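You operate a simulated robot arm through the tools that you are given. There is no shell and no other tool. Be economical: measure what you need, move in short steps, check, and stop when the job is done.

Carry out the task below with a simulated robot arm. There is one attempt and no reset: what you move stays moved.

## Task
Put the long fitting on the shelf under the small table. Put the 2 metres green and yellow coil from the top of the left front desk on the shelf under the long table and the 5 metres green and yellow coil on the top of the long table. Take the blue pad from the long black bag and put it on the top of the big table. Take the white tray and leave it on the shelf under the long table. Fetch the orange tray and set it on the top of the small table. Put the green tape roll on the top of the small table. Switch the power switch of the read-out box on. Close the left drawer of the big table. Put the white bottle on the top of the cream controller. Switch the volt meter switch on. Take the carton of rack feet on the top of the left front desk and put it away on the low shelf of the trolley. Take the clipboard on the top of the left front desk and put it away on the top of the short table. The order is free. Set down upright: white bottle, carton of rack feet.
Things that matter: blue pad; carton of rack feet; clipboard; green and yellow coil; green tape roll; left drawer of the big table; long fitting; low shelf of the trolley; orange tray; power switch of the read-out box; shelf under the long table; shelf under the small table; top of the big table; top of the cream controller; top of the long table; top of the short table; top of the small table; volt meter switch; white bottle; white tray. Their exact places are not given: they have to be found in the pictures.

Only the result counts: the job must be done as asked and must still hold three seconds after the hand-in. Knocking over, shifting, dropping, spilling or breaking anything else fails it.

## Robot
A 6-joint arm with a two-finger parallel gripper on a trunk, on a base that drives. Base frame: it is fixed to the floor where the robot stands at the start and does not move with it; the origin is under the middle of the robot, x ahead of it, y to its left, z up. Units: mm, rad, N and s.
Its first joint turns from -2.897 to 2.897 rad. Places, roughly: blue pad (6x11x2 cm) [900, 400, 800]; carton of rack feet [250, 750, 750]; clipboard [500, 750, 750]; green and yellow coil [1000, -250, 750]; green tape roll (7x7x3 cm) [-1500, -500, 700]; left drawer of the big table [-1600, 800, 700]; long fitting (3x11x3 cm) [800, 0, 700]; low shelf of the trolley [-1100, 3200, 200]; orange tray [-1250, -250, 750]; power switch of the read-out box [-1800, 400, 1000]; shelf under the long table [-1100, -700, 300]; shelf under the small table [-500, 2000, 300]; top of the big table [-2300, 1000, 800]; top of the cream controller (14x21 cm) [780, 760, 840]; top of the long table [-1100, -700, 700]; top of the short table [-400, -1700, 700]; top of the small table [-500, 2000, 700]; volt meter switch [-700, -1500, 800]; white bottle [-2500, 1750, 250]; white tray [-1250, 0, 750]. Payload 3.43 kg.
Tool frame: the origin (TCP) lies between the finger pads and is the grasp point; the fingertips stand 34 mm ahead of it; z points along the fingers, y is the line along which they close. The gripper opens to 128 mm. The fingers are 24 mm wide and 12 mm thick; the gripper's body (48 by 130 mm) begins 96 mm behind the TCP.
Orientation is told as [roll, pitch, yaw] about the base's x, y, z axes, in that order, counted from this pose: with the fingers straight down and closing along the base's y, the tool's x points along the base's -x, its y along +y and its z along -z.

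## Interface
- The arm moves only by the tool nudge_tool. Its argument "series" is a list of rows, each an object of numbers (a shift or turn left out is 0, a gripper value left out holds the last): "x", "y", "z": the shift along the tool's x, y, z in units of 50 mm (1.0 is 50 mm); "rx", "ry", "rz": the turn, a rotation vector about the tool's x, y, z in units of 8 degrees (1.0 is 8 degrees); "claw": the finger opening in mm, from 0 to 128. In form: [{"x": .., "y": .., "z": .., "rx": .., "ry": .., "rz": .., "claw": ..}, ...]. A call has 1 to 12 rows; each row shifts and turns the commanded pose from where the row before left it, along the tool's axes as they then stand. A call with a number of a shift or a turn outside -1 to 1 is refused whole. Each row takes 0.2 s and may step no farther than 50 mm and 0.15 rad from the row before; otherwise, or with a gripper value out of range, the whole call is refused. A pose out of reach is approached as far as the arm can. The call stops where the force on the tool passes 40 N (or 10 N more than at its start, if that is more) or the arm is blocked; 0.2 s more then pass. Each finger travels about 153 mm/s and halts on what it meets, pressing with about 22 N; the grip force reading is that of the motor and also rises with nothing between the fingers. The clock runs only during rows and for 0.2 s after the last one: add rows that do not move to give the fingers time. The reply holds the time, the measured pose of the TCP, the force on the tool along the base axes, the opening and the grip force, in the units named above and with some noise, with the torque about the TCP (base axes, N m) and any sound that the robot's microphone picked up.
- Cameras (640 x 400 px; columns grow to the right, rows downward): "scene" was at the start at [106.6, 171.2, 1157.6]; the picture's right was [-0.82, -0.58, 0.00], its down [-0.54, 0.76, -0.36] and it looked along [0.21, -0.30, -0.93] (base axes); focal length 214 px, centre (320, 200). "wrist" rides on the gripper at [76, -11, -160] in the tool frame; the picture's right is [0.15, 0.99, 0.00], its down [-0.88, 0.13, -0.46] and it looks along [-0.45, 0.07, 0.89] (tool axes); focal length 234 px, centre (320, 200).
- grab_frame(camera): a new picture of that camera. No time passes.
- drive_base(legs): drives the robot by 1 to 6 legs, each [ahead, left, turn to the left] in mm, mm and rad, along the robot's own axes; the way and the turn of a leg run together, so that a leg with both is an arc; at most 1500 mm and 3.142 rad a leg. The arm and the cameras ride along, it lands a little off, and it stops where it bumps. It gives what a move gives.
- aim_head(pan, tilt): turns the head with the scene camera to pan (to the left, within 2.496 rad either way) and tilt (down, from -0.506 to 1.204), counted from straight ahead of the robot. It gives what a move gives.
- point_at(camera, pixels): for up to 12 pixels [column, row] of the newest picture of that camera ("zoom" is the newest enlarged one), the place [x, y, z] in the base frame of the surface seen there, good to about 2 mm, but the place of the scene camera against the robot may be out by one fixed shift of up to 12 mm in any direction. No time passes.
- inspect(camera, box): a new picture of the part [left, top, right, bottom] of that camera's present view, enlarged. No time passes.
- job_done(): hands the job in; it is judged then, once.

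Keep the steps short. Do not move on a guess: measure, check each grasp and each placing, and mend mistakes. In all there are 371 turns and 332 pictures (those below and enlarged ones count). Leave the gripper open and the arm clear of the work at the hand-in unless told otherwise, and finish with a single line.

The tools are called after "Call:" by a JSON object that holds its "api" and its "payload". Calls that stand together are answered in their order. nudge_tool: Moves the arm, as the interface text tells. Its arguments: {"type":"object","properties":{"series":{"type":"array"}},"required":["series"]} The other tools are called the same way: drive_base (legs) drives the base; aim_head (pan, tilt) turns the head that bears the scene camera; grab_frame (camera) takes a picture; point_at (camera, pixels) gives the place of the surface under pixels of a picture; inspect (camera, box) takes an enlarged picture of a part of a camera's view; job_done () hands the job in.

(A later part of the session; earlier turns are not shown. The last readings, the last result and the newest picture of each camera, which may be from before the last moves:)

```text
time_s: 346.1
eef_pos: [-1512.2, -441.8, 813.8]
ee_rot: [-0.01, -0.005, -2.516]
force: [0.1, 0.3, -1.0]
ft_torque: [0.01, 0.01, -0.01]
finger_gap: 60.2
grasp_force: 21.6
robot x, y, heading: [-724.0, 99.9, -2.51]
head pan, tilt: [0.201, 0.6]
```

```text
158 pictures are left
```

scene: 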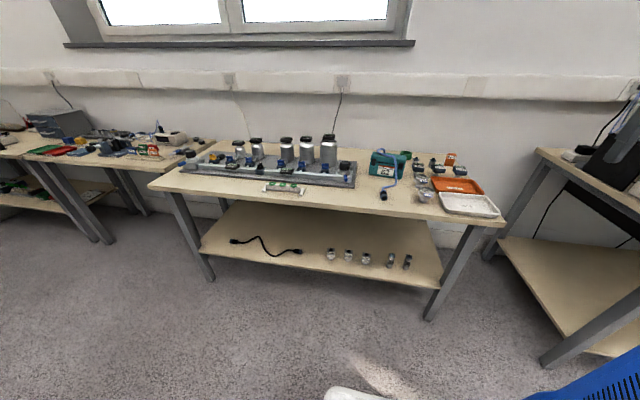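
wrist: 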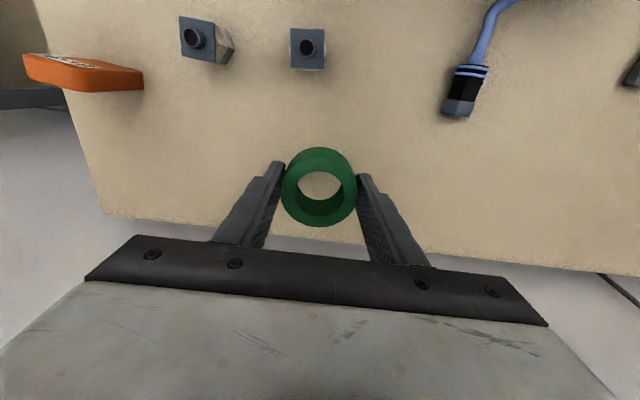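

Call:
{"api": "nudge_tool", "payload": {"series": [{"z": -0.9}, {"z": -0.9}, {"z": -0.9}, {"z": -0.9}, {"z": -0.9}, {"x": 0.9}, {"x": 0.9}, {"x": 0.9}, {"x": 0.9}, {"x": 0.9}]}}

Call:
{"api": "drive_base", "payload": {"legs": [[-300, 0, 0], [0, 0, -1.569], [450, -675, 0]]}}

```text
time_s: 348.4
eef_pos: [-1327.6, -315.0, 1038.1]
ee_rot: [-0.011, -0.002, -2.518]
force: [0.1, 0.0, -1.1]
ft_torque: [0.05, -0.04, 0.01]
finger_gap: 60.5
grasp_force: 22.2
robot x, y, heading: [-726.1, 104.9, -2.505]
head pan, tilt: [0.201, 0.6]
```

```text
time_s: 357.3
eef_pos: [-655.5, 1499.2, 1038.7]
ee_rot: [-0.01, -0.008, 2.083]
force: [0.2, 0.9, -0.9]
ft_torque: [-0.02, 0.01, 0.01]
finger_gap: 60.3
grasp_force: 22.0
robot x, y, heading: [-311.6, 856.2, 2.089]
head pan, tilt: [0.201, 0.6]
stopped in leg 3: the robot was blocked; the commanded pose is now the measured one
```

Call:
{"api": "drive_base", "payload": {"legs": [[0, 90, 0], [110, 0, 0.115]]}}

Call:
{"api": "aim_head", "payload": {"pan": -0.35, "tilt": 0.75}}

Call:
{"api": "grab_frame", "payload": {"camera": "scene"}}

Call:
{"api": "grab_frame", "payload": {"camera": "wrist"}}

```text
time_s: 359.2
eef_pos: [-866.2, 1505.3, 1039.6]
ee_rot: [-0.01, -0.006, 2.198]
force: [0.0, -0.1, -0.3]
ft_torque: [0.01, -0.01, 0.03]
finger_gap: 60.5
grasp_force: 22.2
robot x, y, heading: [-451.4, 904.1, 2.212]
head pan, tilt: [0.201, 0.6]
```

```text
time_s: 360.2
eef_pos: [-866.0, 1505.2, 1039.4]
ee_rot: [-0.01, -0.008, 2.199]
force: [-0.2, 0.5, -1.1]
ft_torque: [0.01, 0.01, 0.01]
finger_gap: 60.2
grasp_force: 21.9
robot x, y, heading: [-452.5, 906.5, 2.205]
head pan, tilt: [-0.351, 0.75]
```

```text
157 pictures are left
```

scene: 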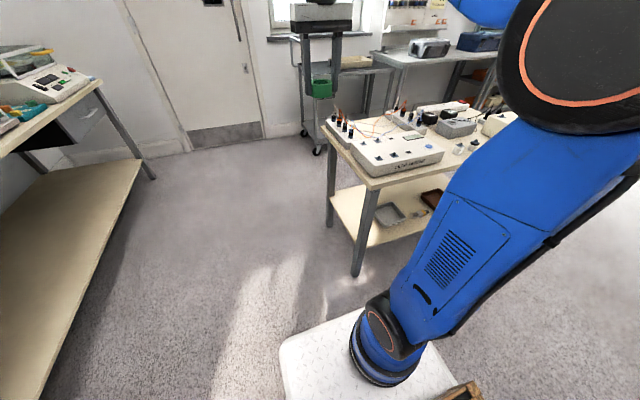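

```text
156 pictures are left
```

wrist: 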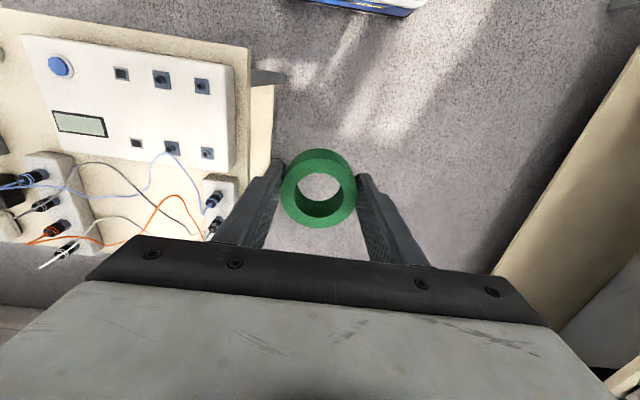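

Call:
{"api": "drive_base", "payload": {"legs": [[10, -260, 0]]}}

Call:
{"api": "nudge_tool", "payload": {"series": [{"y": -0.95}, {"y": -0.95}, {"y": -0.95}, {"y": -0.95}, {"y": -0.95}, {"y": -0.95}]}}

Call:
{"api": "grab_frame", "payload": {"camera": "wrist"}}

```text
time_s: 362.0
eef_pos: [-663.1, 1666.7, 1039.5]
ee_rot: [-0.009, -0.008, 2.195]
force: [0.9, -1.3, -1.6]
ft_torque: [-0.07, 0.01, 0.01]
finger_gap: 60.4
grasp_force: 21.8
robot x, y, heading: [-251.1, 1066.8, 2.199]
head pan, tilt: [-0.351, 0.75]
```

```text
time_s: 363.4
eef_pos: [-434.1, 1832.5, 1043.4]
ee_rot: [-0.009, -0.006, 2.194]
force: [0.7, -0.6, -0.1]
ft_torque: [0.03, 0.0, -0.01]
finger_gap: 60.2
grasp_force: 21.9
robot x, y, heading: [-247.6, 1066.4, 2.202]
head pan, tilt: [-0.351, 0.75]
```

```text
155 pictures are left
```

wrist: 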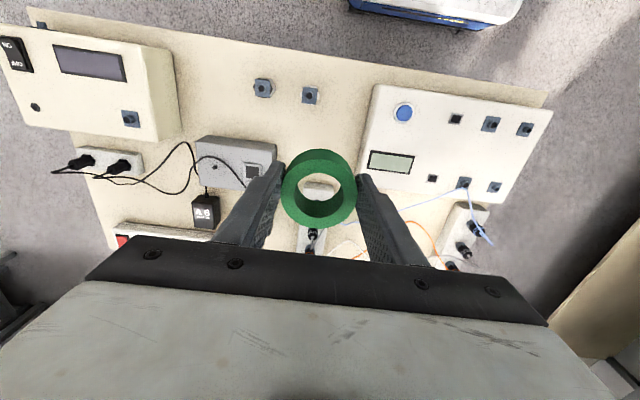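

Call:
{"api": "inspect", "payload": {"camera": "wrist", "box": [150, 10, 390, 200]}}

Call:
{"api": "point_at", "payload": {"camera": "wrist", "pixels": [[175, 42], [182, 125], [197, 142], [199, 136], [230, 134], [250, 96], [255, 98], [262, 98], [304, 104], [318, 90], [362, 110], [250, 52]]}}

Call:
{"api": "point_at", "payload": {"camera": "wrist", "pixels": [[350, 66], [180, 60], [185, 100], [186, 130], [278, 140], [300, 135], [355, 150], [340, 230], [368, 70], [358, 170], [295, 160], [248, 85]]}}

```text
2.11 times, centred on (270, 105) of wrist
```

zoom: 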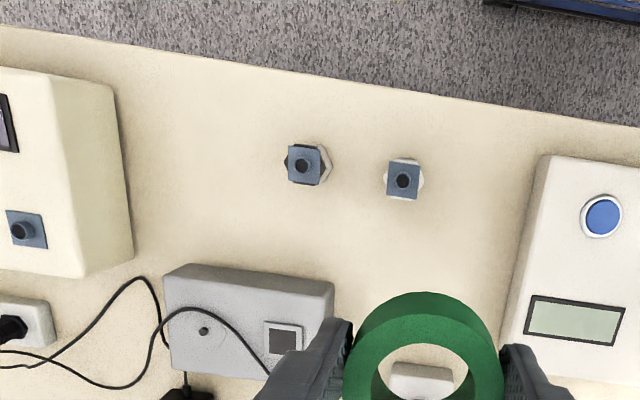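

```text
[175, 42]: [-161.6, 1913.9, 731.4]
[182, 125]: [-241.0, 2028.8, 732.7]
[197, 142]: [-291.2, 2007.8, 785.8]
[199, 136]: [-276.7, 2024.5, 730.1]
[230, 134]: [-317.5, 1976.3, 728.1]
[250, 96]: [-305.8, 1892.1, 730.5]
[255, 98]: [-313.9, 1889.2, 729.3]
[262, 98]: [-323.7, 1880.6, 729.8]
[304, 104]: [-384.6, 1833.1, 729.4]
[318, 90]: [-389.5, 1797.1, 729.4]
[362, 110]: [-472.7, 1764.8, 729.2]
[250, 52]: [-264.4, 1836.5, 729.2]
```

```text
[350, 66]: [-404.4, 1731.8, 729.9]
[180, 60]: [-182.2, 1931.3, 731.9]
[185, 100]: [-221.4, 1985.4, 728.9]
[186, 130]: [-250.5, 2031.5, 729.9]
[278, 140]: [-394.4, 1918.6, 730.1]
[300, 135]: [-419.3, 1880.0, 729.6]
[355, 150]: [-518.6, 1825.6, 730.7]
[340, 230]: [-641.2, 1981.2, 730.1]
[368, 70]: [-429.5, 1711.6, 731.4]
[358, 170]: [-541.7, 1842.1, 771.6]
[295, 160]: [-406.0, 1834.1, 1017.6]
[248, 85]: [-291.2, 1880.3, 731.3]
```

Call:
{"api": "nudge_tool", "payload": {"series": [{"x": -0.3, "y": 0.38}, {"z": 0.95}, {"z": 0.95}, {"z": 0.95}, {"z": 0.95}, {"z": 0.95}, {"z": 0.4}]}}

Call:
{"api": "grab_frame", "payload": {"camera": "wrist"}}

```text
time_s: 365.0
eef_pos: [-455.6, 1837.5, 782.4]
ee_rot: [-0.008, -0.007, 2.195]
force: [-0.4, -0.6, -0.4]
ft_torque: [0.04, -0.02, -0.02]
finger_gap: 60.3
grasp_force: 21.9
robot x, y, heading: [-248.3, 1064.3, 2.198]
head pan, tilt: [-0.351, 0.75]
```

```text
153 pictures are left
```

wrist: 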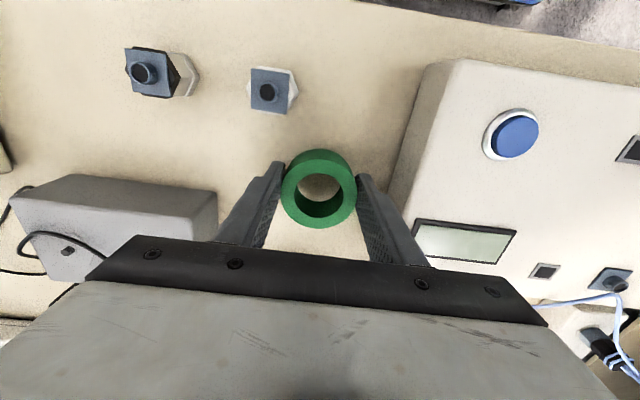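

Call:
{"api": "nudge_tool", "payload": {"series": [{"z": 0.15}, {"z": 0.08}, {}]}}

Call:
{"api": "nudge_tool", "payload": {"series": [{"z": 0.04}, {"z": 0.03}, {}]}}

```text
time_s: 365.8
eef_pos: [-454.4, 1838.2, 772.0]
ee_rot: [-0.009, -0.008, 2.195]
force: [0.3, 0.4, -1.0]
ft_torque: [0.03, 0.0, -0.01]
finger_gap: 60.3
grasp_force: 22.0
robot x, y, heading: [-249.4, 1065.8, 2.201]
head pan, tilt: [-0.351, 0.75]
```

```text
time_s: 366.6
eef_pos: [-455.9, 1838.7, 768.0]
ee_rot: [-0.009, -0.008, 2.196]
force: [0.5, -0.5, -1.3]
ft_torque: [-0.03, -0.03, 0.0]
finger_gap: 60.2
grasp_force: 22.1
robot x, y, heading: [-248.8, 1067.3, 2.207]
head pan, tilt: [-0.351, 0.75]
```

Call:
{"api": "nudge_tool", "payload": {"series": [{"z": 0.03}, {}]}}

Call:
{"api": "nudge_tool", "payload": {"series": [{"z": 0.03}, {}]}}

```text
time_s: 367.2
eef_pos: [-454.4, 1836.5, 767.9]
ee_rot: [-0.01, -0.008, 2.195]
force: [0.4, -0.3, 6.7]
ft_torque: [-0.12, 0.11, -0.04]
finger_gap: 60.2
grasp_force: 21.8
robot x, y, heading: [-249.2, 1068.1, 2.204]
head pan, tilt: [-0.351, 0.75]
```

```text
time_s: 367.8
eef_pos: [-454.9, 1837.7, 767.4]
ee_rot: [-0.008, -0.008, 2.194]
force: [0.6, 4.8, 21.8]
ft_torque: [0.1, 0.29, 0.05]
finger_gap: 60.5
grasp_force: 21.3
robot x, y, heading: [-250.7, 1068.7, 2.204]
head pan, tilt: [-0.351, 0.75]
```

Call:
{"api": "nudge_tool", "payload": {"series": [{"z": -0.03}, {"claw": 74}, {}, {"z": -0.4}, {"z": -0.9}, {"z": -0.9}, {"z": -0.9}, {"z": -0.9}, {"z": -0.9}]}}

Call:
{"api": "grab_frame", "payload": {"camera": "wrist"}}

Call:
{"api": "aim_head", "payload": {"pan": -2.2, "tilt": 0.6}}

Call:
{"api": "grab_frame", "payload": {"camera": "scene"}}

```text
time_s: 369.8
eef_pos: [-457.3, 1834.8, 1012.8]
ee_rot: [-0.008, -0.007, 2.195]
force: [0.5, 0.2, 0.0]
ft_torque: [-0.04, 0.02, 0.01]
finger_gap: 74.1
grasp_force: 0.0
robot x, y, heading: [-247.1, 1068.0, 2.205]
head pan, tilt: [-0.351, 0.75]
```

```text
152 pictures are left
```

wrist: 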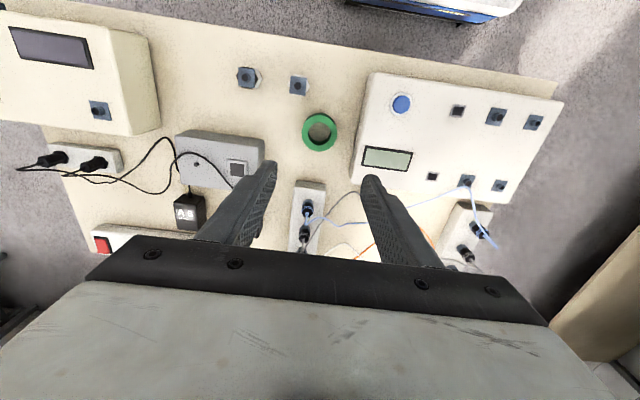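

```text
time_s: 371.6
eef_pos: [-456.6, 1834.1, 1012.2]
ee_rot: [-0.009, -0.007, 2.196]
force: [0.7, 0.2, 0.5]
ft_torque: [0.01, 0.01, -0.03]
finger_gap: 74.1
grasp_force: 0.1
robot x, y, heading: [-248.8, 1068.9, 2.202]
head pan, tilt: [-2.201, 0.6]
```

```text
151 pictures are left
```

scene: 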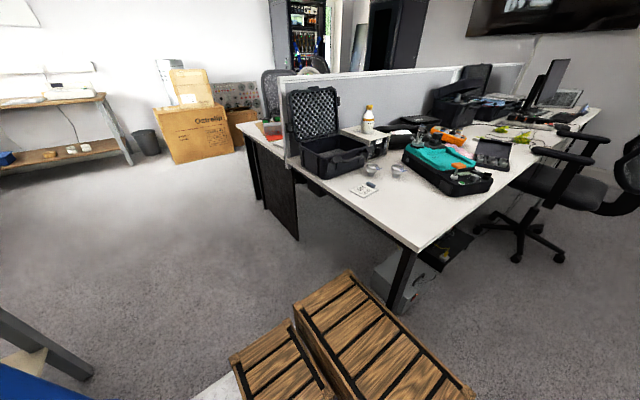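

Call:
{"api": "drive_base", "payload": {"legs": [[0, 200, 0], [0, 0, -1.2], [0, 0, -1.19]]}}

Call:
{"api": "grab_frame", "payload": {"camera": "wrist"}}

```text
time_s: 379.2
eef_pos: [265.7, 527.0, 1012.7]
ee_rot: [-0.009, -0.007, -0.198]
force: [0.2, 1.0, 0.0]
ft_torque: [0.01, 0.03, -0.03]
finger_gap: 74.1
grasp_force: 0.1
robot x, y, heading: [-412.4, 949.9, -0.188]
head pan, tilt: [-2.201, 0.6]
```

```text
150 pictures are left
```

wrist: 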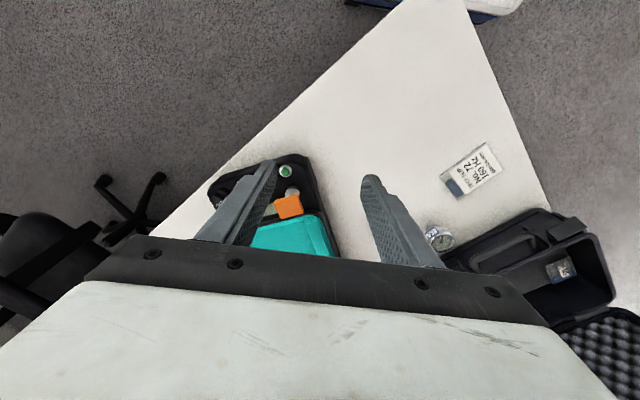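

Call:
{"api": "nudge_tool", "payload": {"series": [{"y": 0.95, "x": -0.2}, {"y": 0.95, "x": -0.2}, {"y": 0.95, "x": -0.2}, {"y": 0.95, "x": -0.2}, {"y": 0.95, "x": -0.2}, {"y": 0.7, "z": 0.6}, {"z": 0.9}]}}

Call:
{"api": "grab_frame", "payload": {"camera": "wrist"}}

Call:
{"api": "inspect", "payload": {"camera": "wrist", "box": [260, 90, 400, 200]}}

```text
time_s: 380.8
eef_pos: [366.0, 781.9, 935.5]
ee_rot: [-0.011, -0.006, -0.194]
force: [0.7, -0.5, 0.1]
ft_torque: [0.01, -0.02, 0.01]
finger_gap: 74.1
grasp_force: 0.0
robot x, y, heading: [-407.6, 952.5, -0.188]
head pan, tilt: [-2.201, 0.6]
```

```text
149 pictures are left
```

wrist: 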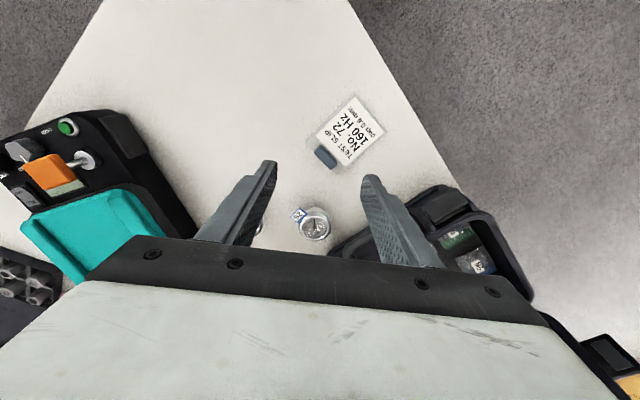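

```text
3.64 times, centred on (330, 145) of wrist
```

zoom: 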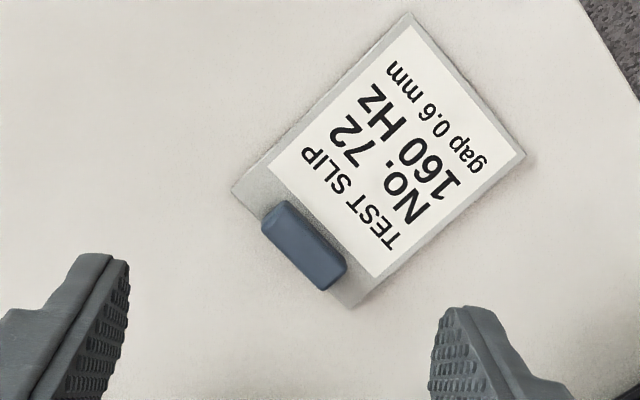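

Call:
{"api": "point_at", "payload": {"camera": "zoom", "pixels": [[270, 215], [335, 275], [303, 243], [235, 190], [350, 303], [520, 155], [408, 18], [320, 235], [285, 255], [280, 205], [345, 265], [255, 240]]}}

```text
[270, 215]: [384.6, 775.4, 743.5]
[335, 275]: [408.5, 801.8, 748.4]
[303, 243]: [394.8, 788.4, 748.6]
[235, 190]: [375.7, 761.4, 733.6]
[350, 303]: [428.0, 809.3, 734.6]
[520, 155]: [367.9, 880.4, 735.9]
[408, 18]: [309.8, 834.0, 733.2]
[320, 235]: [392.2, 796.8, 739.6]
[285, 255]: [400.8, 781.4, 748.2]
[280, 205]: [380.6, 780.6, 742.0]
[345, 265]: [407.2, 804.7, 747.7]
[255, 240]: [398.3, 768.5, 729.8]
```

Call:
{"api": "nudge_tool", "payload": {"series": [{"rz": -0.9075, "claw": 50}, {"rz": -0.9075}, {"rz": -0.9075}, {"rz": -0.9075}, {"rz": -0.9075}, {"rz": -0.9075}, {"rz": -0.9075}, {"rz": -0.9075}]}}

```text
time_s: 382.6
eef_pos: [367.5, 783.9, 935.4]
ee_rot: [-0.009, 0.003, 0.817]
force: [0.4, -1.0, -0.8]
ft_torque: [0.01, 0.01, 0.02]
finger_gap: 50.1
grasp_force: 0.1
robot x, y, heading: [-408.1, 948.2, -0.193]
head pan, tilt: [-2.201, 0.6]
```

Call:
{"api": "nudge_tool", "payload": {"series": [{"x": -0.449, "y": -0.33}, {"z": 0.9}, {"z": 0.9}, {"z": 0.9}]}}

Call:
{"api": "inspect", "payload": {"camera": "wrist", "box": [220, 100, 420, 225]}}

Call:
{"api": "point_at", "payload": {"camera": "zoom", "pixels": [[320, 200], [290, 200], [350, 200], [320, 160], [320, 240]]}}

```text
time_s: 383.6
eef_pos: [395.3, 786.6, 799.3]
ee_rot: [-0.012, 0.005, 0.816]
force: [0.0, 0.2, -0.2]
ft_torque: [-0.03, -0.02, -0.02]
finger_gap: 50.1
grasp_force: 0.1
robot x, y, heading: [-410.0, 947.8, -0.189]
head pan, tilt: [-2.201, 0.6]
```

```text
3.20 times, centred on (320, 162) of wrist
```

zoom: 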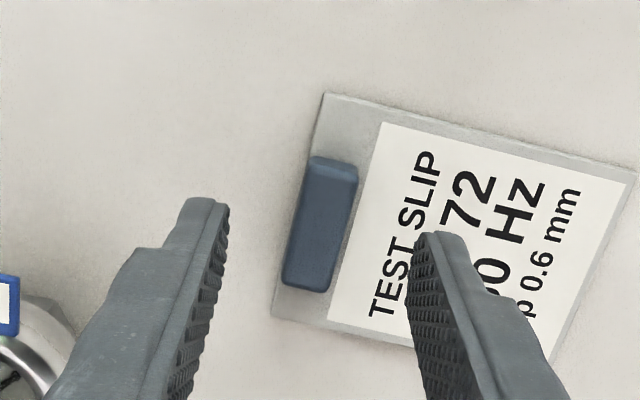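

```text
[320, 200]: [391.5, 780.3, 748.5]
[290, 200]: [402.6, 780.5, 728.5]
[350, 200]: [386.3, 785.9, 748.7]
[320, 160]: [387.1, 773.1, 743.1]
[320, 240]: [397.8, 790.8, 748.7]
```

Call:
{"api": "nudge_tool", "payload": {"series": [{"z": 0.3}, {"z": 0.22}, {}, {"claw": 0}, {}, {}]}}

Call:
{"api": "nudge_tool", "payload": {"series": [{"z": -0.1}, {"z": -0.2}, {"z": -0.4}, {"z": -0.7}, {"z": -0.8}, {"z": -0.8}]}}

Call:
{"api": "grab_frame", "payload": {"camera": "wrist"}}

```text
time_s: 385.0
eef_pos: [395.3, 786.9, 774.8]
ee_rot: [-0.011, 0.003, 0.817]
force: [-1.2, 0.2, -0.7]
ft_torque: [-0.01, 0.02, -0.01]
finger_gap: 14.6
grasp_force: 22.1
robot x, y, heading: [-406.1, 948.1, -0.191]
head pan, tilt: [-2.201, 0.6]
```

```text
time_s: 386.4
eef_pos: [394.3, 787.2, 925.7]
ee_rot: [-0.009, 0.005, 0.817]
force: [0.1, -0.4, 0.1]
ft_torque: [-0.03, -0.01, 0.0]
finger_gap: 14.9
grasp_force: 22.3
robot x, y, heading: [-408.7, 950.6, -0.189]
head pan, tilt: [-2.201, 0.6]
```

```text
146 pictures are left
```

wrist: 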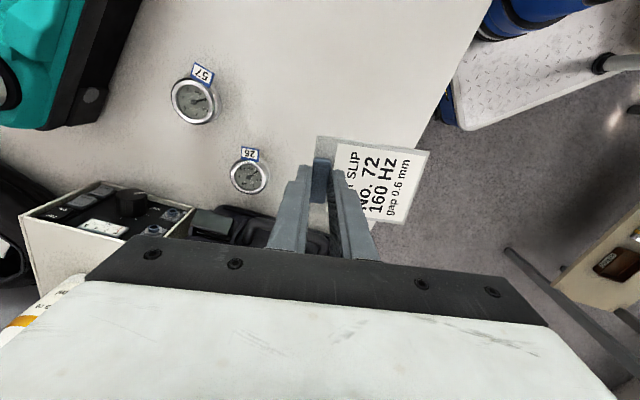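

Call:
{"api": "nudge_tool", "payload": {"series": [{"z": -0.6}, {"z": -0.8}, {"z": -0.6}]}}

Call:
{"api": "drive_base", "payload": {"legs": [[0, -600, 0], [0, 0, -1.16], [0, 0, -1.158], [0, 1400, 0]]}}

Call:
{"api": "aim_head", "payload": {"pan": 0.4, "tilt": 0.55}}

Call:
{"api": "grab_frame", "payload": {"camera": "scene"}}

```text
time_s: 387.2
eef_pos: [394.3, 790.4, 1023.8]
ee_rot: [-0.011, 0.005, 0.818]
force: [-0.5, 0.5, -0.8]
ft_torque: [-0.03, 0.0, 0.0]
finger_gap: 15.1
grasp_force: 22.2
robot x, y, heading: [-408.0, 947.1, -0.19]
head pan, tilt: [-2.201, 0.6]
```

```text
time_s: 401.3
eef_pos: [-459.0, -1054.2, 1023.7]
ee_rot: [-0.009, 0.001, -1.466]
force: [0.1, 0.4, 0.4]
ft_torque: [0.02, 0.02, -0.01]
finger_gap: 14.9
grasp_force: 22.1
robot x, y, heading: [184.5, -552.2, -2.471]
head pan, tilt: [-2.201, 0.6]
stopped in leg 4: the robot was blocked; the commanded pose is now the measured one
```

```text
time_s: 403.6
eef_pos: [-459.7, -1055.3, 1024.7]
ee_rot: [-0.011, 0.004, -1.466]
force: [0.6, -0.2, -0.5]
ft_torque: [0.01, -0.02, 0.03]
finger_gap: 15.1
grasp_force: 22.3
robot x, y, heading: [186.3, -550.2, -2.475]
head pan, tilt: [0.4, 0.55]
```

```text
145 pictures are left
```

scene: 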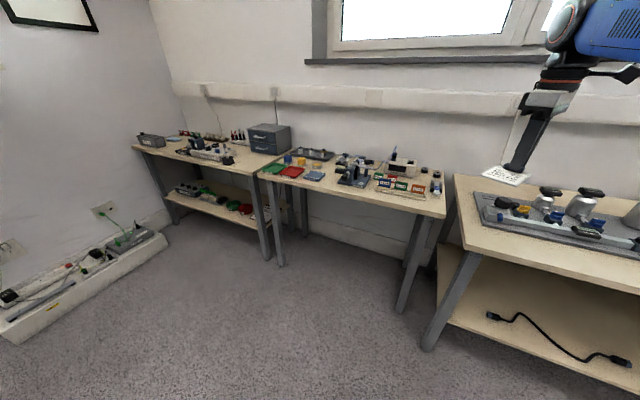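

Call:
{"api": "drive_base", "payload": {"legs": [[150, 0, 0]]}}

Call:
{"api": "aim_head", "payload": {"pan": 2.3, "tilt": 0.6}}

Call:
{"api": "grab_frame", "payload": {"camera": "scene"}}

```text
time_s: 405.0
eef_pos: [-579.9, -1149.4, 1024.7]
ee_rot: [-0.011, 0.004, -1.468]
force: [0.0, 0.1, -0.7]
ft_torque: [-0.01, -0.01, 0.04]
finger_gap: 14.8
grasp_force: 22.0
robot x, y, heading: [63.7, -644.9, -2.472]
head pan, tilt: [0.4, 0.55]
```

```text
time_s: 406.9
eef_pos: [-578.1, -1150.0, 1023.6]
ee_rot: [-0.011, 0.003, -1.468]
force: [0.4, -0.7, -0.9]
ft_torque: [-0.01, 0.03, 0.03]
finger_gap: 15.0
grasp_force: 22.4
robot x, y, heading: [64.7, -646.9, -2.475]
head pan, tilt: [2.3, 0.6]
```

```text
144 pictures are left
```

scene: 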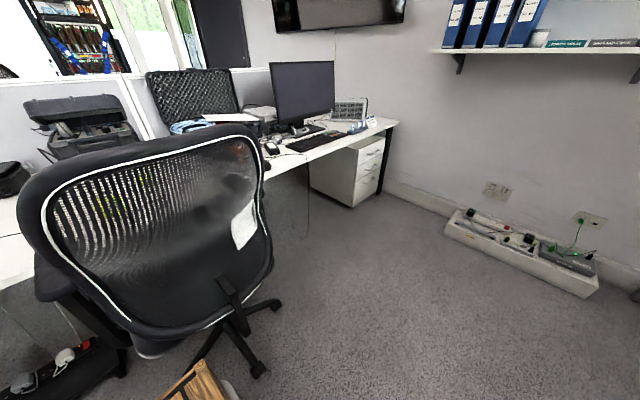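

Call:
{"api": "point_at", "payload": {"camera": "scene", "pixels": [[255, 140], [262, 160], [225, 135], [140, 160], [30, 195], [245, 225], [265, 250], [258, 370], [282, 304]]}}

Call:
{"api": "aim_head", "payload": {"pan": 1.9, "tilt": 0.6}}

Call:
{"api": "grab_frame", "payload": {"camera": "scene"}}

```text
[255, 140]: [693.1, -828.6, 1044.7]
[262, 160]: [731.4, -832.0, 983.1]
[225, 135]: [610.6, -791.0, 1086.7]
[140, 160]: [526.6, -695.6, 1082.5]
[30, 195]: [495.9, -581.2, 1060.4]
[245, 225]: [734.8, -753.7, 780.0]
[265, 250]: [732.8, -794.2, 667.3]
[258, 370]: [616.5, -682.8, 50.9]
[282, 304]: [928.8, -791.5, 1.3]
```

```text
time_s: 407.8
eef_pos: [-579.0, -1149.5, 1023.4]
ee_rot: [-0.011, 0.002, -1.466]
force: [-0.3, 0.5, -0.1]
ft_torque: [-0.01, 0.03, 0.02]
finger_gap: 15.0
grasp_force: 21.8
robot x, y, heading: [66.3, -647.4, -2.479]
head pan, tilt: [1.901, 0.6]
```

```text
143 pictures are left
```

scene: 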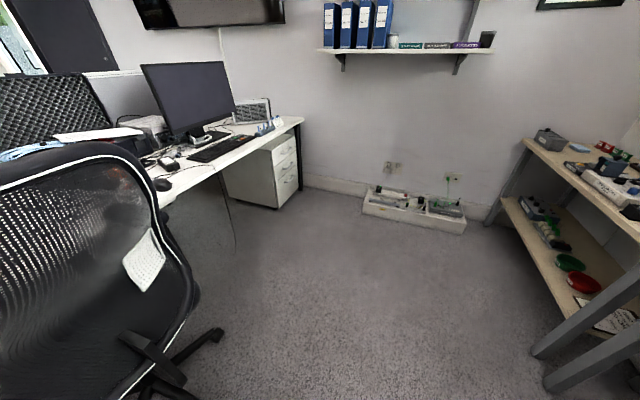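

Call:
{"api": "drive_base", "payload": {"legs": [[0, 420, -0.03]]}}

Call:
{"api": "aim_head", "payload": {"pan": 0.0, "tilt": 0.6}}

Call:
{"api": "grab_frame", "payload": {"camera": "scene"}}

Call:
{"api": "grab_frame", "payload": {"camera": "wrist"}}

```text
time_s: 409.0
eef_pos: [-533.6, -1208.5, 1022.8]
ee_rot: [-0.01, 0.003, -1.474]
force: [-0.6, -0.5, -0.1]
ft_torque: [-0.01, 0.03, 0.01]
finger_gap: 15.0
grasp_force: 22.3
robot x, y, heading: [114.4, -707.9, -2.476]
head pan, tilt: [1.901, 0.6]
stopped in leg 1: the robot was blocked; the commanded pose is now the measured one
```

```text
time_s: 410.9
eef_pos: [-534.3, -1208.5, 1023.6]
ee_rot: [-0.01, 0.003, -1.474]
force: [1.3, 0.3, -0.6]
ft_torque: [0.01, 0.02, -0.01]
finger_gap: 14.9
grasp_force: 22.0
robot x, y, heading: [113.4, -706.8, -2.48]
head pan, tilt: [0.0, 0.6]
```

```text
142 pictures are left
```

scene: 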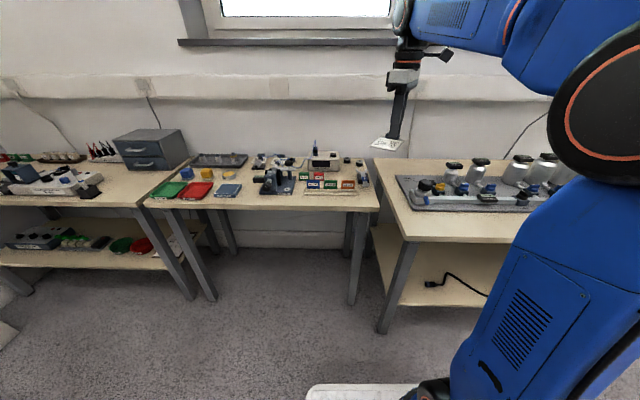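

```text
141 pictures are left
```

wrist: 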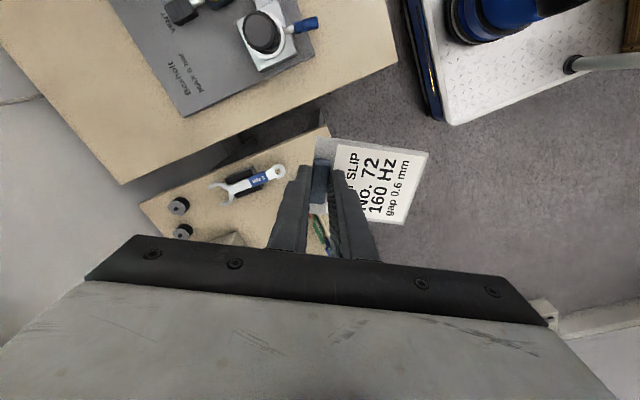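

Call:
{"api": "drive_base", "payload": {"legs": [[190, 0, 0], [0, 430, -0.03]]}}

Call:
{"api": "grab_frame", "payload": {"camera": "scene"}}

Call:
{"api": "grab_frame", "payload": {"camera": "wrist"}}

```text
time_s: 414.6
eef_pos: [-443.7, -1640.1, 1023.2]
ee_rot: [-0.01, 0.003, -1.502]
force: [-0.3, -0.5, -0.3]
ft_torque: [-0.03, -0.01, 0.01]
finger_gap: 14.7
grasp_force: 21.6
robot x, y, heading: [220.6, -1154.2, -2.508]
head pan, tilt: [0.0, 0.6]
```

```text
140 pictures are left
```

scene: 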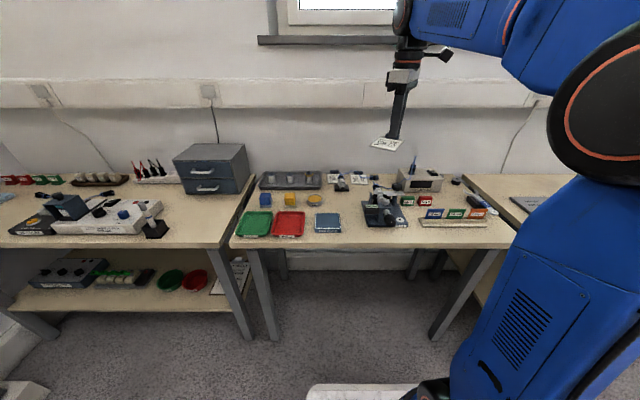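

```text
139 pictures are left
```

wrist: 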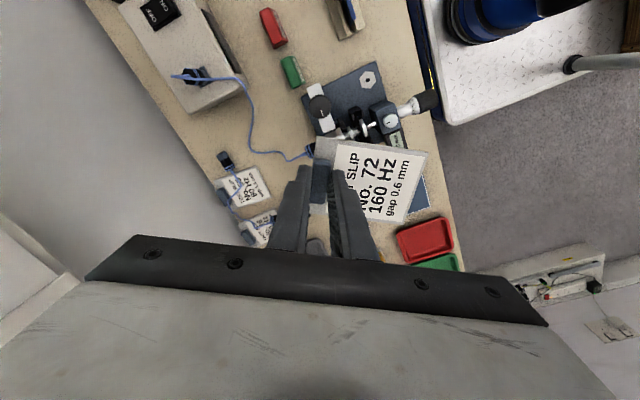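

Call:
{"api": "inspect", "payload": {"camera": "scene", "box": [220, 150, 540, 260]}}

Call:
{"api": "point_at", "payload": {"camera": "zoom", "pixels": [[20, 235], [560, 230], [280, 200], [240, 200], [300, 215], [350, 215], [400, 200], [250, 140], [200, 110], [470, 195], [380, 130], [330, 190]]}}

```text
2.00 times, centred on (380, 205) of scene
```

zoom: 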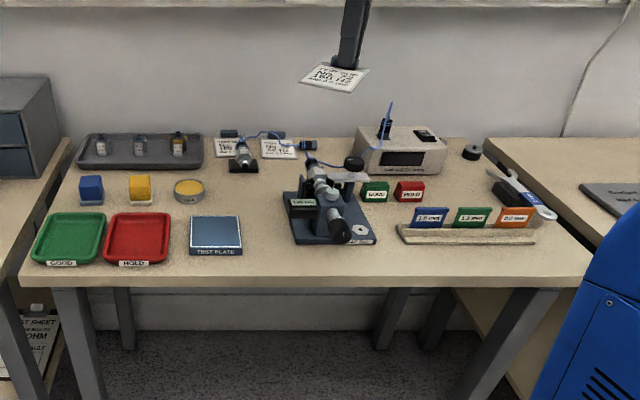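

```text
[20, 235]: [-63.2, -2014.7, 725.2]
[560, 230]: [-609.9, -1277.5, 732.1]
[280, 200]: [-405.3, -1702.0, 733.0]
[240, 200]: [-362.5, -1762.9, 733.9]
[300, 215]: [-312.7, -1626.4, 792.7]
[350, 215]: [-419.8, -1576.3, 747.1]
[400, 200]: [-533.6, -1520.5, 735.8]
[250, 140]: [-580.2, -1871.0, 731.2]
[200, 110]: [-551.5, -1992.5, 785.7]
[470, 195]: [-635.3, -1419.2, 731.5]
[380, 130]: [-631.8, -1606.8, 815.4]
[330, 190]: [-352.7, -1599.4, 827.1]
```

Call:
{"api": "nudge_tool", "payload": {"series": [{"rz": -0.808}, {"rz": -0.808}, {"rz": -0.808}, {"rz": -0.808}, {"rz": -0.808}, {"x": -0.65, "y": -0.515}, {"x": -0.65, "y": -0.515}, {"x": -0.65, "y": -0.515}, {"x": -0.65, "y": -0.515}, {"z": 0.8}, {"z": 0.8}]}}

Call:
{"api": "grab_frame", "payload": {"camera": "wrist"}}

Call:
{"api": "inspect", "payload": {"camera": "scene", "box": [220, 120, 480, 260]}}

```text
time_s: 417.0
eef_pos: [-448.7, -1805.7, 942.6]
ee_rot: [-0.008, 0.01, -0.938]
force: [-0.3, 0.0, 0.0]
ft_torque: [0.01, 0.04, 0.02]
finger_gap: 14.7
grasp_force: 21.8
robot x, y, heading: [220.4, -1153.9, -2.504]
head pan, tilt: [0.0, 0.6]
```

```text
137 pictures are left
```

wrist: 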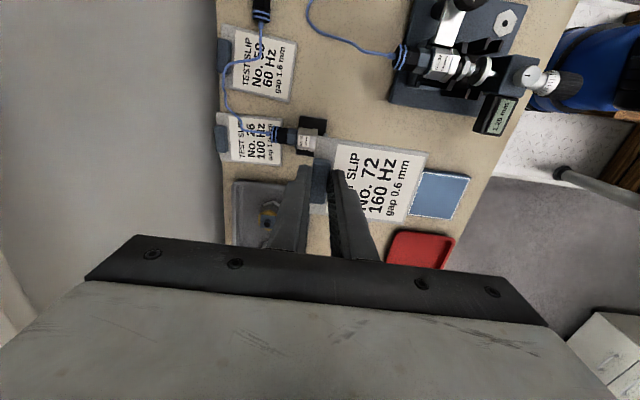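

```text
2.46 times, centred on (350, 190) of scene
```

zoom: 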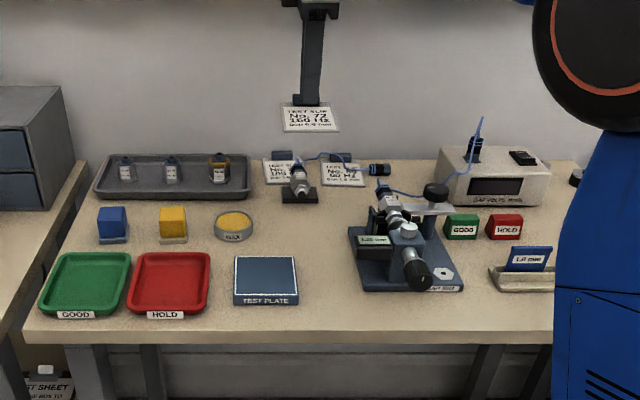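

Call:
{"api": "inspect", "payload": {"camera": "wrist", "box": [280, 60, 480, 220]}}

Call:
{"api": "point_at", "payload": {"camera": "zoom", "pixels": [[140, 215], [130, 240], [345, 130], [420, 160], [430, 340], [480, 350], [200, 180], [300, 200], [150, 190]]}}

```text
2.50 times, centred on (380, 140) of wrist
```

zoom: 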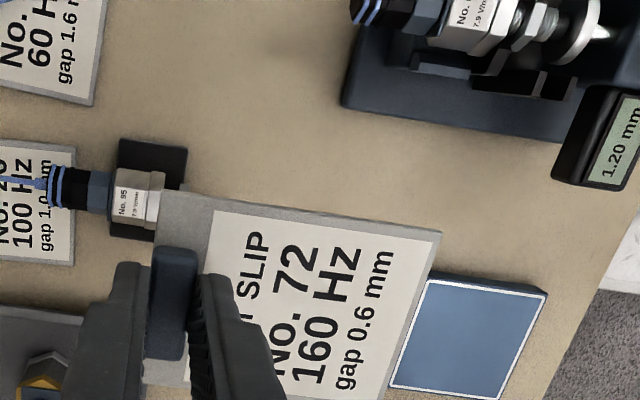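

```text
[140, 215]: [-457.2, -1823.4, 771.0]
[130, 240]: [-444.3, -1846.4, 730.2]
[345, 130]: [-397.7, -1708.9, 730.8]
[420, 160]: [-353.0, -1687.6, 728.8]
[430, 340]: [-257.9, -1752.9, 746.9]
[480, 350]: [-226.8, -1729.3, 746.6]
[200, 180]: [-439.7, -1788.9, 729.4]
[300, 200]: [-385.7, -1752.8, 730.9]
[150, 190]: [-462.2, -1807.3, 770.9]
```

Call:
{"api": "nudge_tool", "payload": {"series": [{"y": 0.6}, {"z": 0.9}, {"z": 0.9}, {"z": 0.9}, {"z": 0.3}]}}

Call:
{"api": "grab_frame", "payload": {"camera": "wrist"}}

```text
time_s: 418.2
eef_pos: [-427.5, -1784.3, 795.8]
ee_rot: [-0.01, 0.007, -0.936]
force: [15.0, 11.0, 25.1]
ft_torque: [0.07, -0.47, 0.16]
finger_gap: 14.8
grasp_force: 21.6
robot x, y, heading: [216.3, -1158.5, -2.51]
head pan, tilt: [0.0, 0.6]
```

```text
134 pictures are left
```

wrist: 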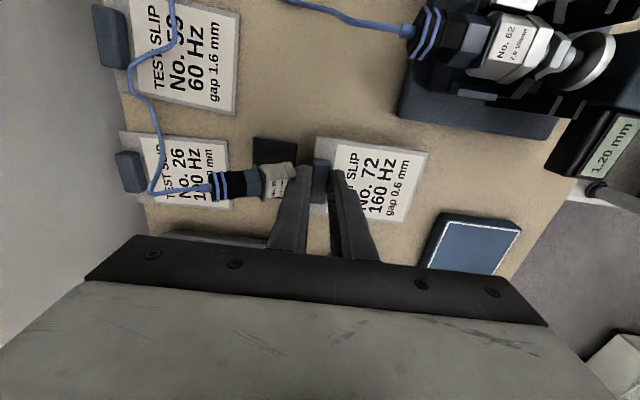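

The finger is touching the sensor beside it. Rise and shift 25 mm toward the front.

Call:
{"api": "nudge_tool", "payload": {"series": [{"z": -0.6}, {"z": -0.6}, {"y": 0.5}]}}

Call:
{"api": "inspect", "payload": {"camera": "wrist", "box": [200, 80, 440, 240]}}

Call:
{"api": "point_at", "payload": {"camera": "zoom", "pixels": [[140, 185], [165, 190], [190, 175], [110, 190], [170, 140], [60, 195]]}}

```text
time_s: 419.0
eef_pos: [-408.3, -1773.1, 852.0]
ee_rot: [-0.007, 0.008, -0.936]
force: [-0.1, 0.1, -1.2]
ft_torque: [0.02, 0.0, -0.03]
finger_gap: 15.1
grasp_force: 22.5
robot x, y, heading: [217.6, -1158.2, -2.507]
head pan, tilt: [0.0, 0.6]
```

```text
2.50 times, centred on (320, 160) of wrist
```

zoom: 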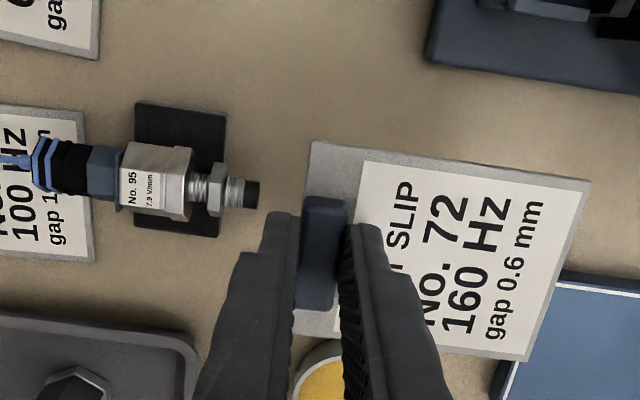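

```text
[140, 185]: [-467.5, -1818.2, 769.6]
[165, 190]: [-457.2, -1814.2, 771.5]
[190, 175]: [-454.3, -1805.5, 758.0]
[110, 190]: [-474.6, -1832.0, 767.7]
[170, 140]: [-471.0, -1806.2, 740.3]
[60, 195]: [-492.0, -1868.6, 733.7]
```

Call:
{"api": "point_at", "payload": {"camera": "zoom", "pixels": [[222, 116], [140, 104], [217, 233], [135, 226], [95, 150], [92, 255], [230, 116], [245, 250]]}}

```text
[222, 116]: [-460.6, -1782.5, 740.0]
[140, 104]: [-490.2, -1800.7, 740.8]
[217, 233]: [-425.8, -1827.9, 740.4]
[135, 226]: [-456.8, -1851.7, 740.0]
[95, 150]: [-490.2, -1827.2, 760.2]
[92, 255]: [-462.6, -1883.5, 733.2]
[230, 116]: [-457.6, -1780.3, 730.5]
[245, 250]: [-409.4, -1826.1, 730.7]
```

Call:
{"api": "nudge_tool", "payload": {"series": [{"y": 0.2}, {"z": 0.6}, {"z": 0.6}, {}]}}

Call:
{"api": "inspect", "payload": {"camera": "wrist", "box": [200, 80, 440, 240]}}

```text
time_s: 420.0
eef_pos: [-398.4, -1764.5, 792.1]
ee_rot: [-0.008, 0.008, -0.938]
force: [-0.1, 0.9, -0.2]
ft_torque: [-0.02, 0.04, -0.03]
finger_gap: 15.1
grasp_force: 22.2
robot x, y, heading: [215.7, -1156.3, -2.507]
head pan, tilt: [0.0, 0.6]
```

```text
2.50 times, centred on (320, 160) of wrist
```

zoom: 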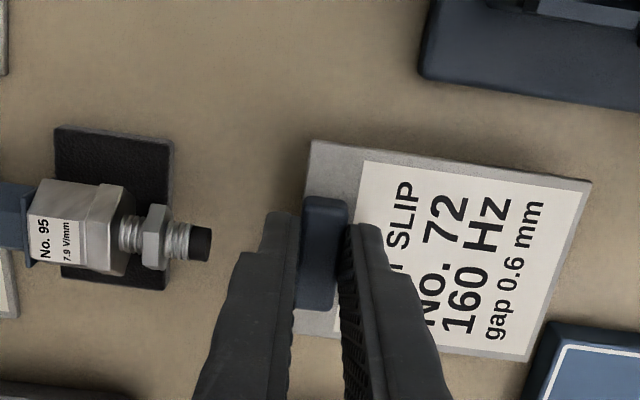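

Clear on all sides. Lower the last bit until contact.

Call:
{"api": "nudge_tool", "payload": {"series": [{"z": 0.2}, {"z": 0.06}, {}]}}

Call:
{"api": "nudge_tool", "payload": {"series": [{"z": 0.04}, {"z": 0.03}, {}]}}

```text
time_s: 420.8
eef_pos: [-399.7, -1765.5, 778.8]
ee_rot: [-0.007, 0.011, -0.937]
force: [-0.2, -1.0, -0.4]
ft_torque: [-0.05, 0.04, 0.03]
finger_gap: 14.7
grasp_force: 21.9
robot x, y, heading: [219.1, -1156.1, -2.512]
head pan, tilt: [0.0, 0.6]
```

```text
time_s: 421.6
eef_pos: [-400.2, -1766.3, 776.6]
ee_rot: [-0.008, 0.009, -0.938]
force: [0.5, -0.4, -0.4]
ft_torque: [0.02, 0.01, 0.0]
finger_gap: 14.5
grasp_force: 21.8
robot x, y, heading: [214.8, -1158.0, -2.514]
head pan, tilt: [0.0, 0.6]
```

Call:
{"api": "nudge_tool", "payload": {"series": [{"z": 0.04}, {}]}}

Call:
{"api": "nudge_tool", "payload": {"series": [{"claw": 34}, {}, {"z": -0.3}, {"z": -0.8}, {"z": -0.9}, {"z": -0.9}, {"z": -0.9}]}}

Call:
{"api": "grab_frame", "payload": {"camera": "wrist"}}

```text
time_s: 422.2
eef_pos: [-401.2, -1767.1, 773.7]
ee_rot: [-0.008, 0.01, -0.937]
force: [0.4, -0.7, 2.9]
ft_torque: [-0.13, -0.17, 0.01]
finger_gap: 15.1
grasp_force: 22.0
robot x, y, heading: [218.0, -1158.0, -2.51]
head pan, tilt: [0.0, 0.6]
```

```text
time_s: 423.8
eef_pos: [-398.0, -1767.3, 964.2]
ee_rot: [-0.006, 0.009, -0.937]
force: [0.0, -0.6, -0.4]
ft_torque: [0.02, 0.01, 0.01]
finger_gap: 34.1
grasp_force: 0.1
robot x, y, heading: [216.2, -1156.1, -2.508]
head pan, tilt: [0.0, 0.6]
```

```text
131 pictures are left
```

wrist: 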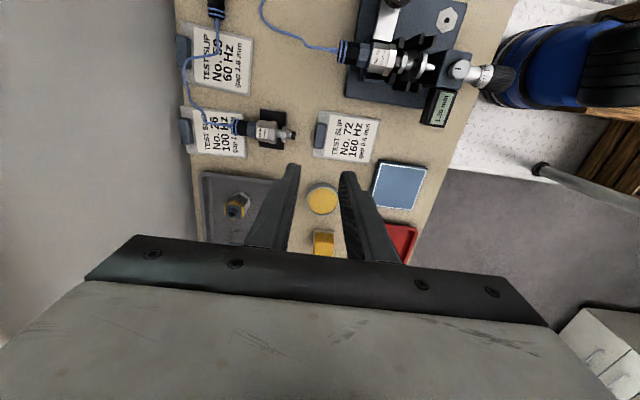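

Call:
{"api": "nudge_tool", "payload": {"series": [{"x": 0.95, "claw": 0, "z": -0.2}, {"x": 0.95}, {"x": 0.95}, {"x": 0.95}, {"x": 0.95}]}}

Call:
{"api": "grab_frame", "payload": {"camera": "wrist"}}

Call:
{"api": "inspect", "payload": {"camera": "scene", "box": [380, 150, 460, 210]}}

```text
time_s: 425.0
eef_pos: [-540.8, -1575.3, 974.8]
ee_rot: [-0.007, 0.009, -0.936]
force: [0.2, 0.4, 0.0]
ft_torque: [0.0, -0.03, 0.0]
finger_gap: 0.2
grasp_force: 21.8
robot x, y, heading: [218.1, -1160.3, -2.507]
head pan, tilt: [0.0, 0.6]
```

```text
130 pictures are left
```

wrist: 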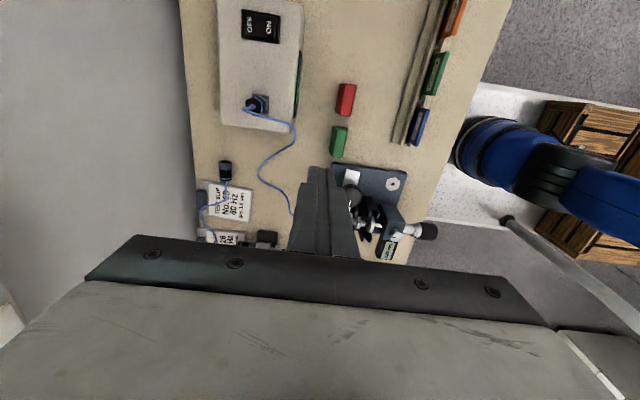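

```text
6.67 times, centred on (420, 180) of scene
```

zoom: 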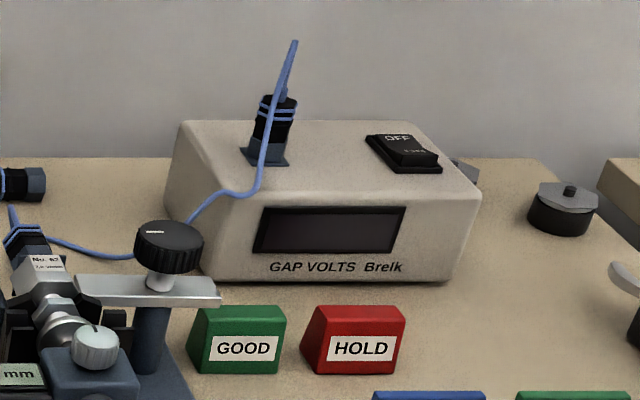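

Call:
{"api": "point_at", "payload": {"camera": "wrist", "pixels": [[250, 27], [270, 28], [262, 27], [243, 24], [277, 29], [260, 13], [258, 41], [240, 60], [262, 100]]}}

Call:
{"api": "point_at", "payload": {"camera": "zoom", "pixels": [[397, 140], [415, 155], [425, 163], [405, 170], [440, 165], [385, 140]]}}

```text
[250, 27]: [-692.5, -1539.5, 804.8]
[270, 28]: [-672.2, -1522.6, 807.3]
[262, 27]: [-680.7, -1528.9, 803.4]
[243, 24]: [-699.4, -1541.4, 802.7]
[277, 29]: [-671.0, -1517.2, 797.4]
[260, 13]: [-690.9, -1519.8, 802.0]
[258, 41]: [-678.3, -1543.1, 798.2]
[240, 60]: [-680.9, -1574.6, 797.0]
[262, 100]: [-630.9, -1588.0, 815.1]
```

```text
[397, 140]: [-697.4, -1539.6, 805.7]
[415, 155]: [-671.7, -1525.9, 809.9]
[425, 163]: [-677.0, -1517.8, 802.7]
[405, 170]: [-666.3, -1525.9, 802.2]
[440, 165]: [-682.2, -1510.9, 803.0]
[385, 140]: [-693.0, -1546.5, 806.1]
```

Call:
{"api": "nudge_tool", "payload": {"series": [{"x": 0.8, "y": -0.46}, {"x": 0.8, "y": -0.46}, {"x": 0.8, "y": -0.46}, {"z": 0.8}, {"z": 0.8}, {"z": 0.7}]}}

Call:
{"api": "grab_frame", "payload": {"camera": "wrist"}}

Call:
{"api": "inspect", "payload": {"camera": "scene", "box": [380, 140, 480, 210]}}

```text
time_s: 426.4
eef_pos: [-666.2, -1516.8, 862.4]
ee_rot: [-0.01, 0.008, -0.936]
force: [0.3, 0.3, 0.2]
ft_torque: [-0.03, 0.03, -0.02]
finger_gap: 0.0
grasp_force: 21.7
robot x, y, heading: [219.5, -1159.7, -2.51]
head pan, tilt: [0.0, 0.6]
```

```text
128 pictures are left
```

wrist: 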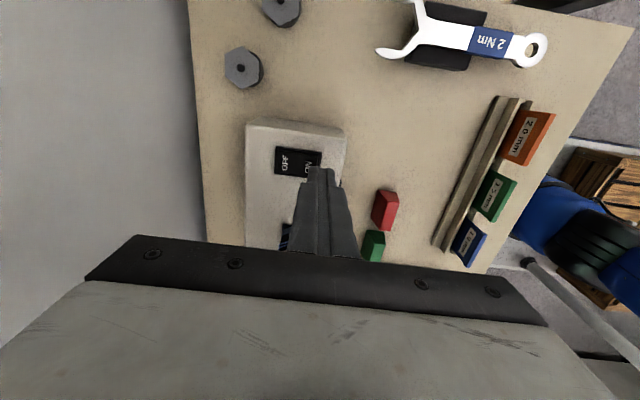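

```text
5.71 times, centred on (430, 175) of scene
```

zoom: 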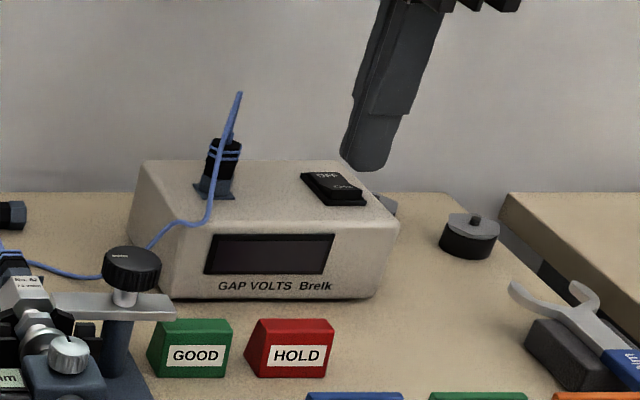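

Call:
{"api": "nudge_tool", "payload": {"series": [{"y": -0.15}, {"z": 0.3}, {"z": 0.06}, {"z": 0.06}, {"z": 0.06}, {"z": 0.06}, {"z": 0.06}, {"z": 0.06}]}}

Call:
{"api": "inspect", "payload": {"camera": "scene", "box": [380, 140, 480, 210]}}

```text
time_s: 428.0
eef_pos: [-671.8, -1522.3, 837.8]
ee_rot: [-0.014, 0.01, -0.938]
force: [9.2, 5.2, 12.5]
ft_torque: [-0.01, -0.24, 0.12]
finger_gap: 0.0
grasp_force: 22.3
robot x, y, heading: [219.1, -1158.3, -2.508]
head pan, tilt: [0.0, 0.6]
stopped in row 8: the force on the tool passed its limit at 45 N (the readings are from after the stop); the commanded pose is now the measured one
```

```text
5.71 times, centred on (430, 175) of scene
```

zoom: 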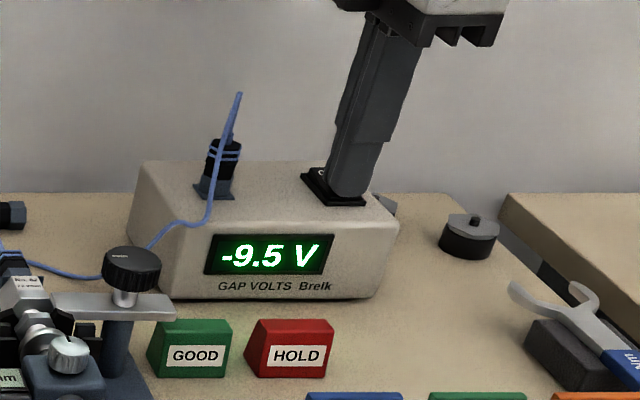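

Call:
{"api": "nudge_tool", "payload": {"series": [{"z": -0.9}, {"z": -0.9}, {"z": -0.9}, {"z": -0.9}, {"z": -0.7}, {"y": 0.95}, {"y": 0.95}, {"y": 0.95}, {"y": 0.95}, {"y": 0.95}]}}

```text
time_s: 430.2
eef_pos: [-478.4, -1382.8, 1048.7]
ee_rot: [-0.013, 0.01, -0.937]
force: [-0.7, -0.3, -0.9]
ft_torque: [0.03, -0.06, -0.01]
finger_gap: 0.1
grasp_force: 21.8
robot x, y, heading: [219.1, -1160.9, -2.508]
head pan, tilt: [0.0, 0.6]
```

Call:
{"api": "drive_base", "payload": {"legs": [[-60, 0, 0], [0, -1300, 0]]}}

Call:
{"api": "aim_head", "payload": {"pan": 0.1, "tilt": 0.85}}

Call:
{"api": "grab_frame", "payload": {"camera": "scene"}}

```text
time_s: 437.2
eef_pos: [-1184.9, -306.5, 1049.0]
ee_rot: [-0.014, 0.011, -0.945]
force: [-0.4, -0.7, 0.3]
ft_torque: [0.01, -0.01, 0.01]
finger_gap: 0.1
grasp_force: 22.1
robot x, y, heading: [-488.7, -89.5, -2.517]
head pan, tilt: [0.0, 0.6]
```

```text
time_s: 438.0
eef_pos: [-1184.4, -306.1, 1050.2]
ee_rot: [-0.015, 0.008, -0.945]
force: [1.8, -0.3, -0.6]
ft_torque: [0.01, 0.01, -0.01]
finger_gap: 0.0
grasp_force: 22.1
robot x, y, heading: [-485.8, -94.5, -2.52]
head pan, tilt: [0.099, 0.85]
```

```text
125 pictures are left
```

scene: 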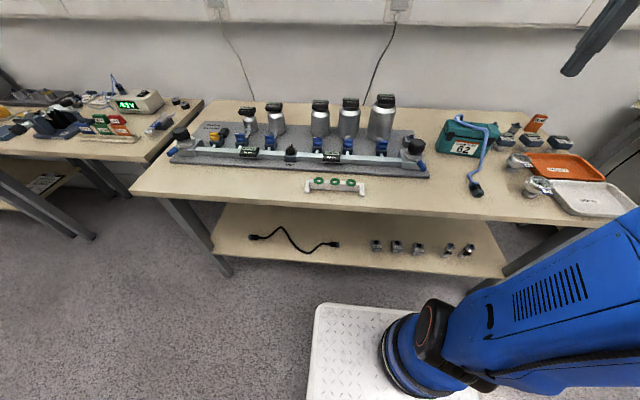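

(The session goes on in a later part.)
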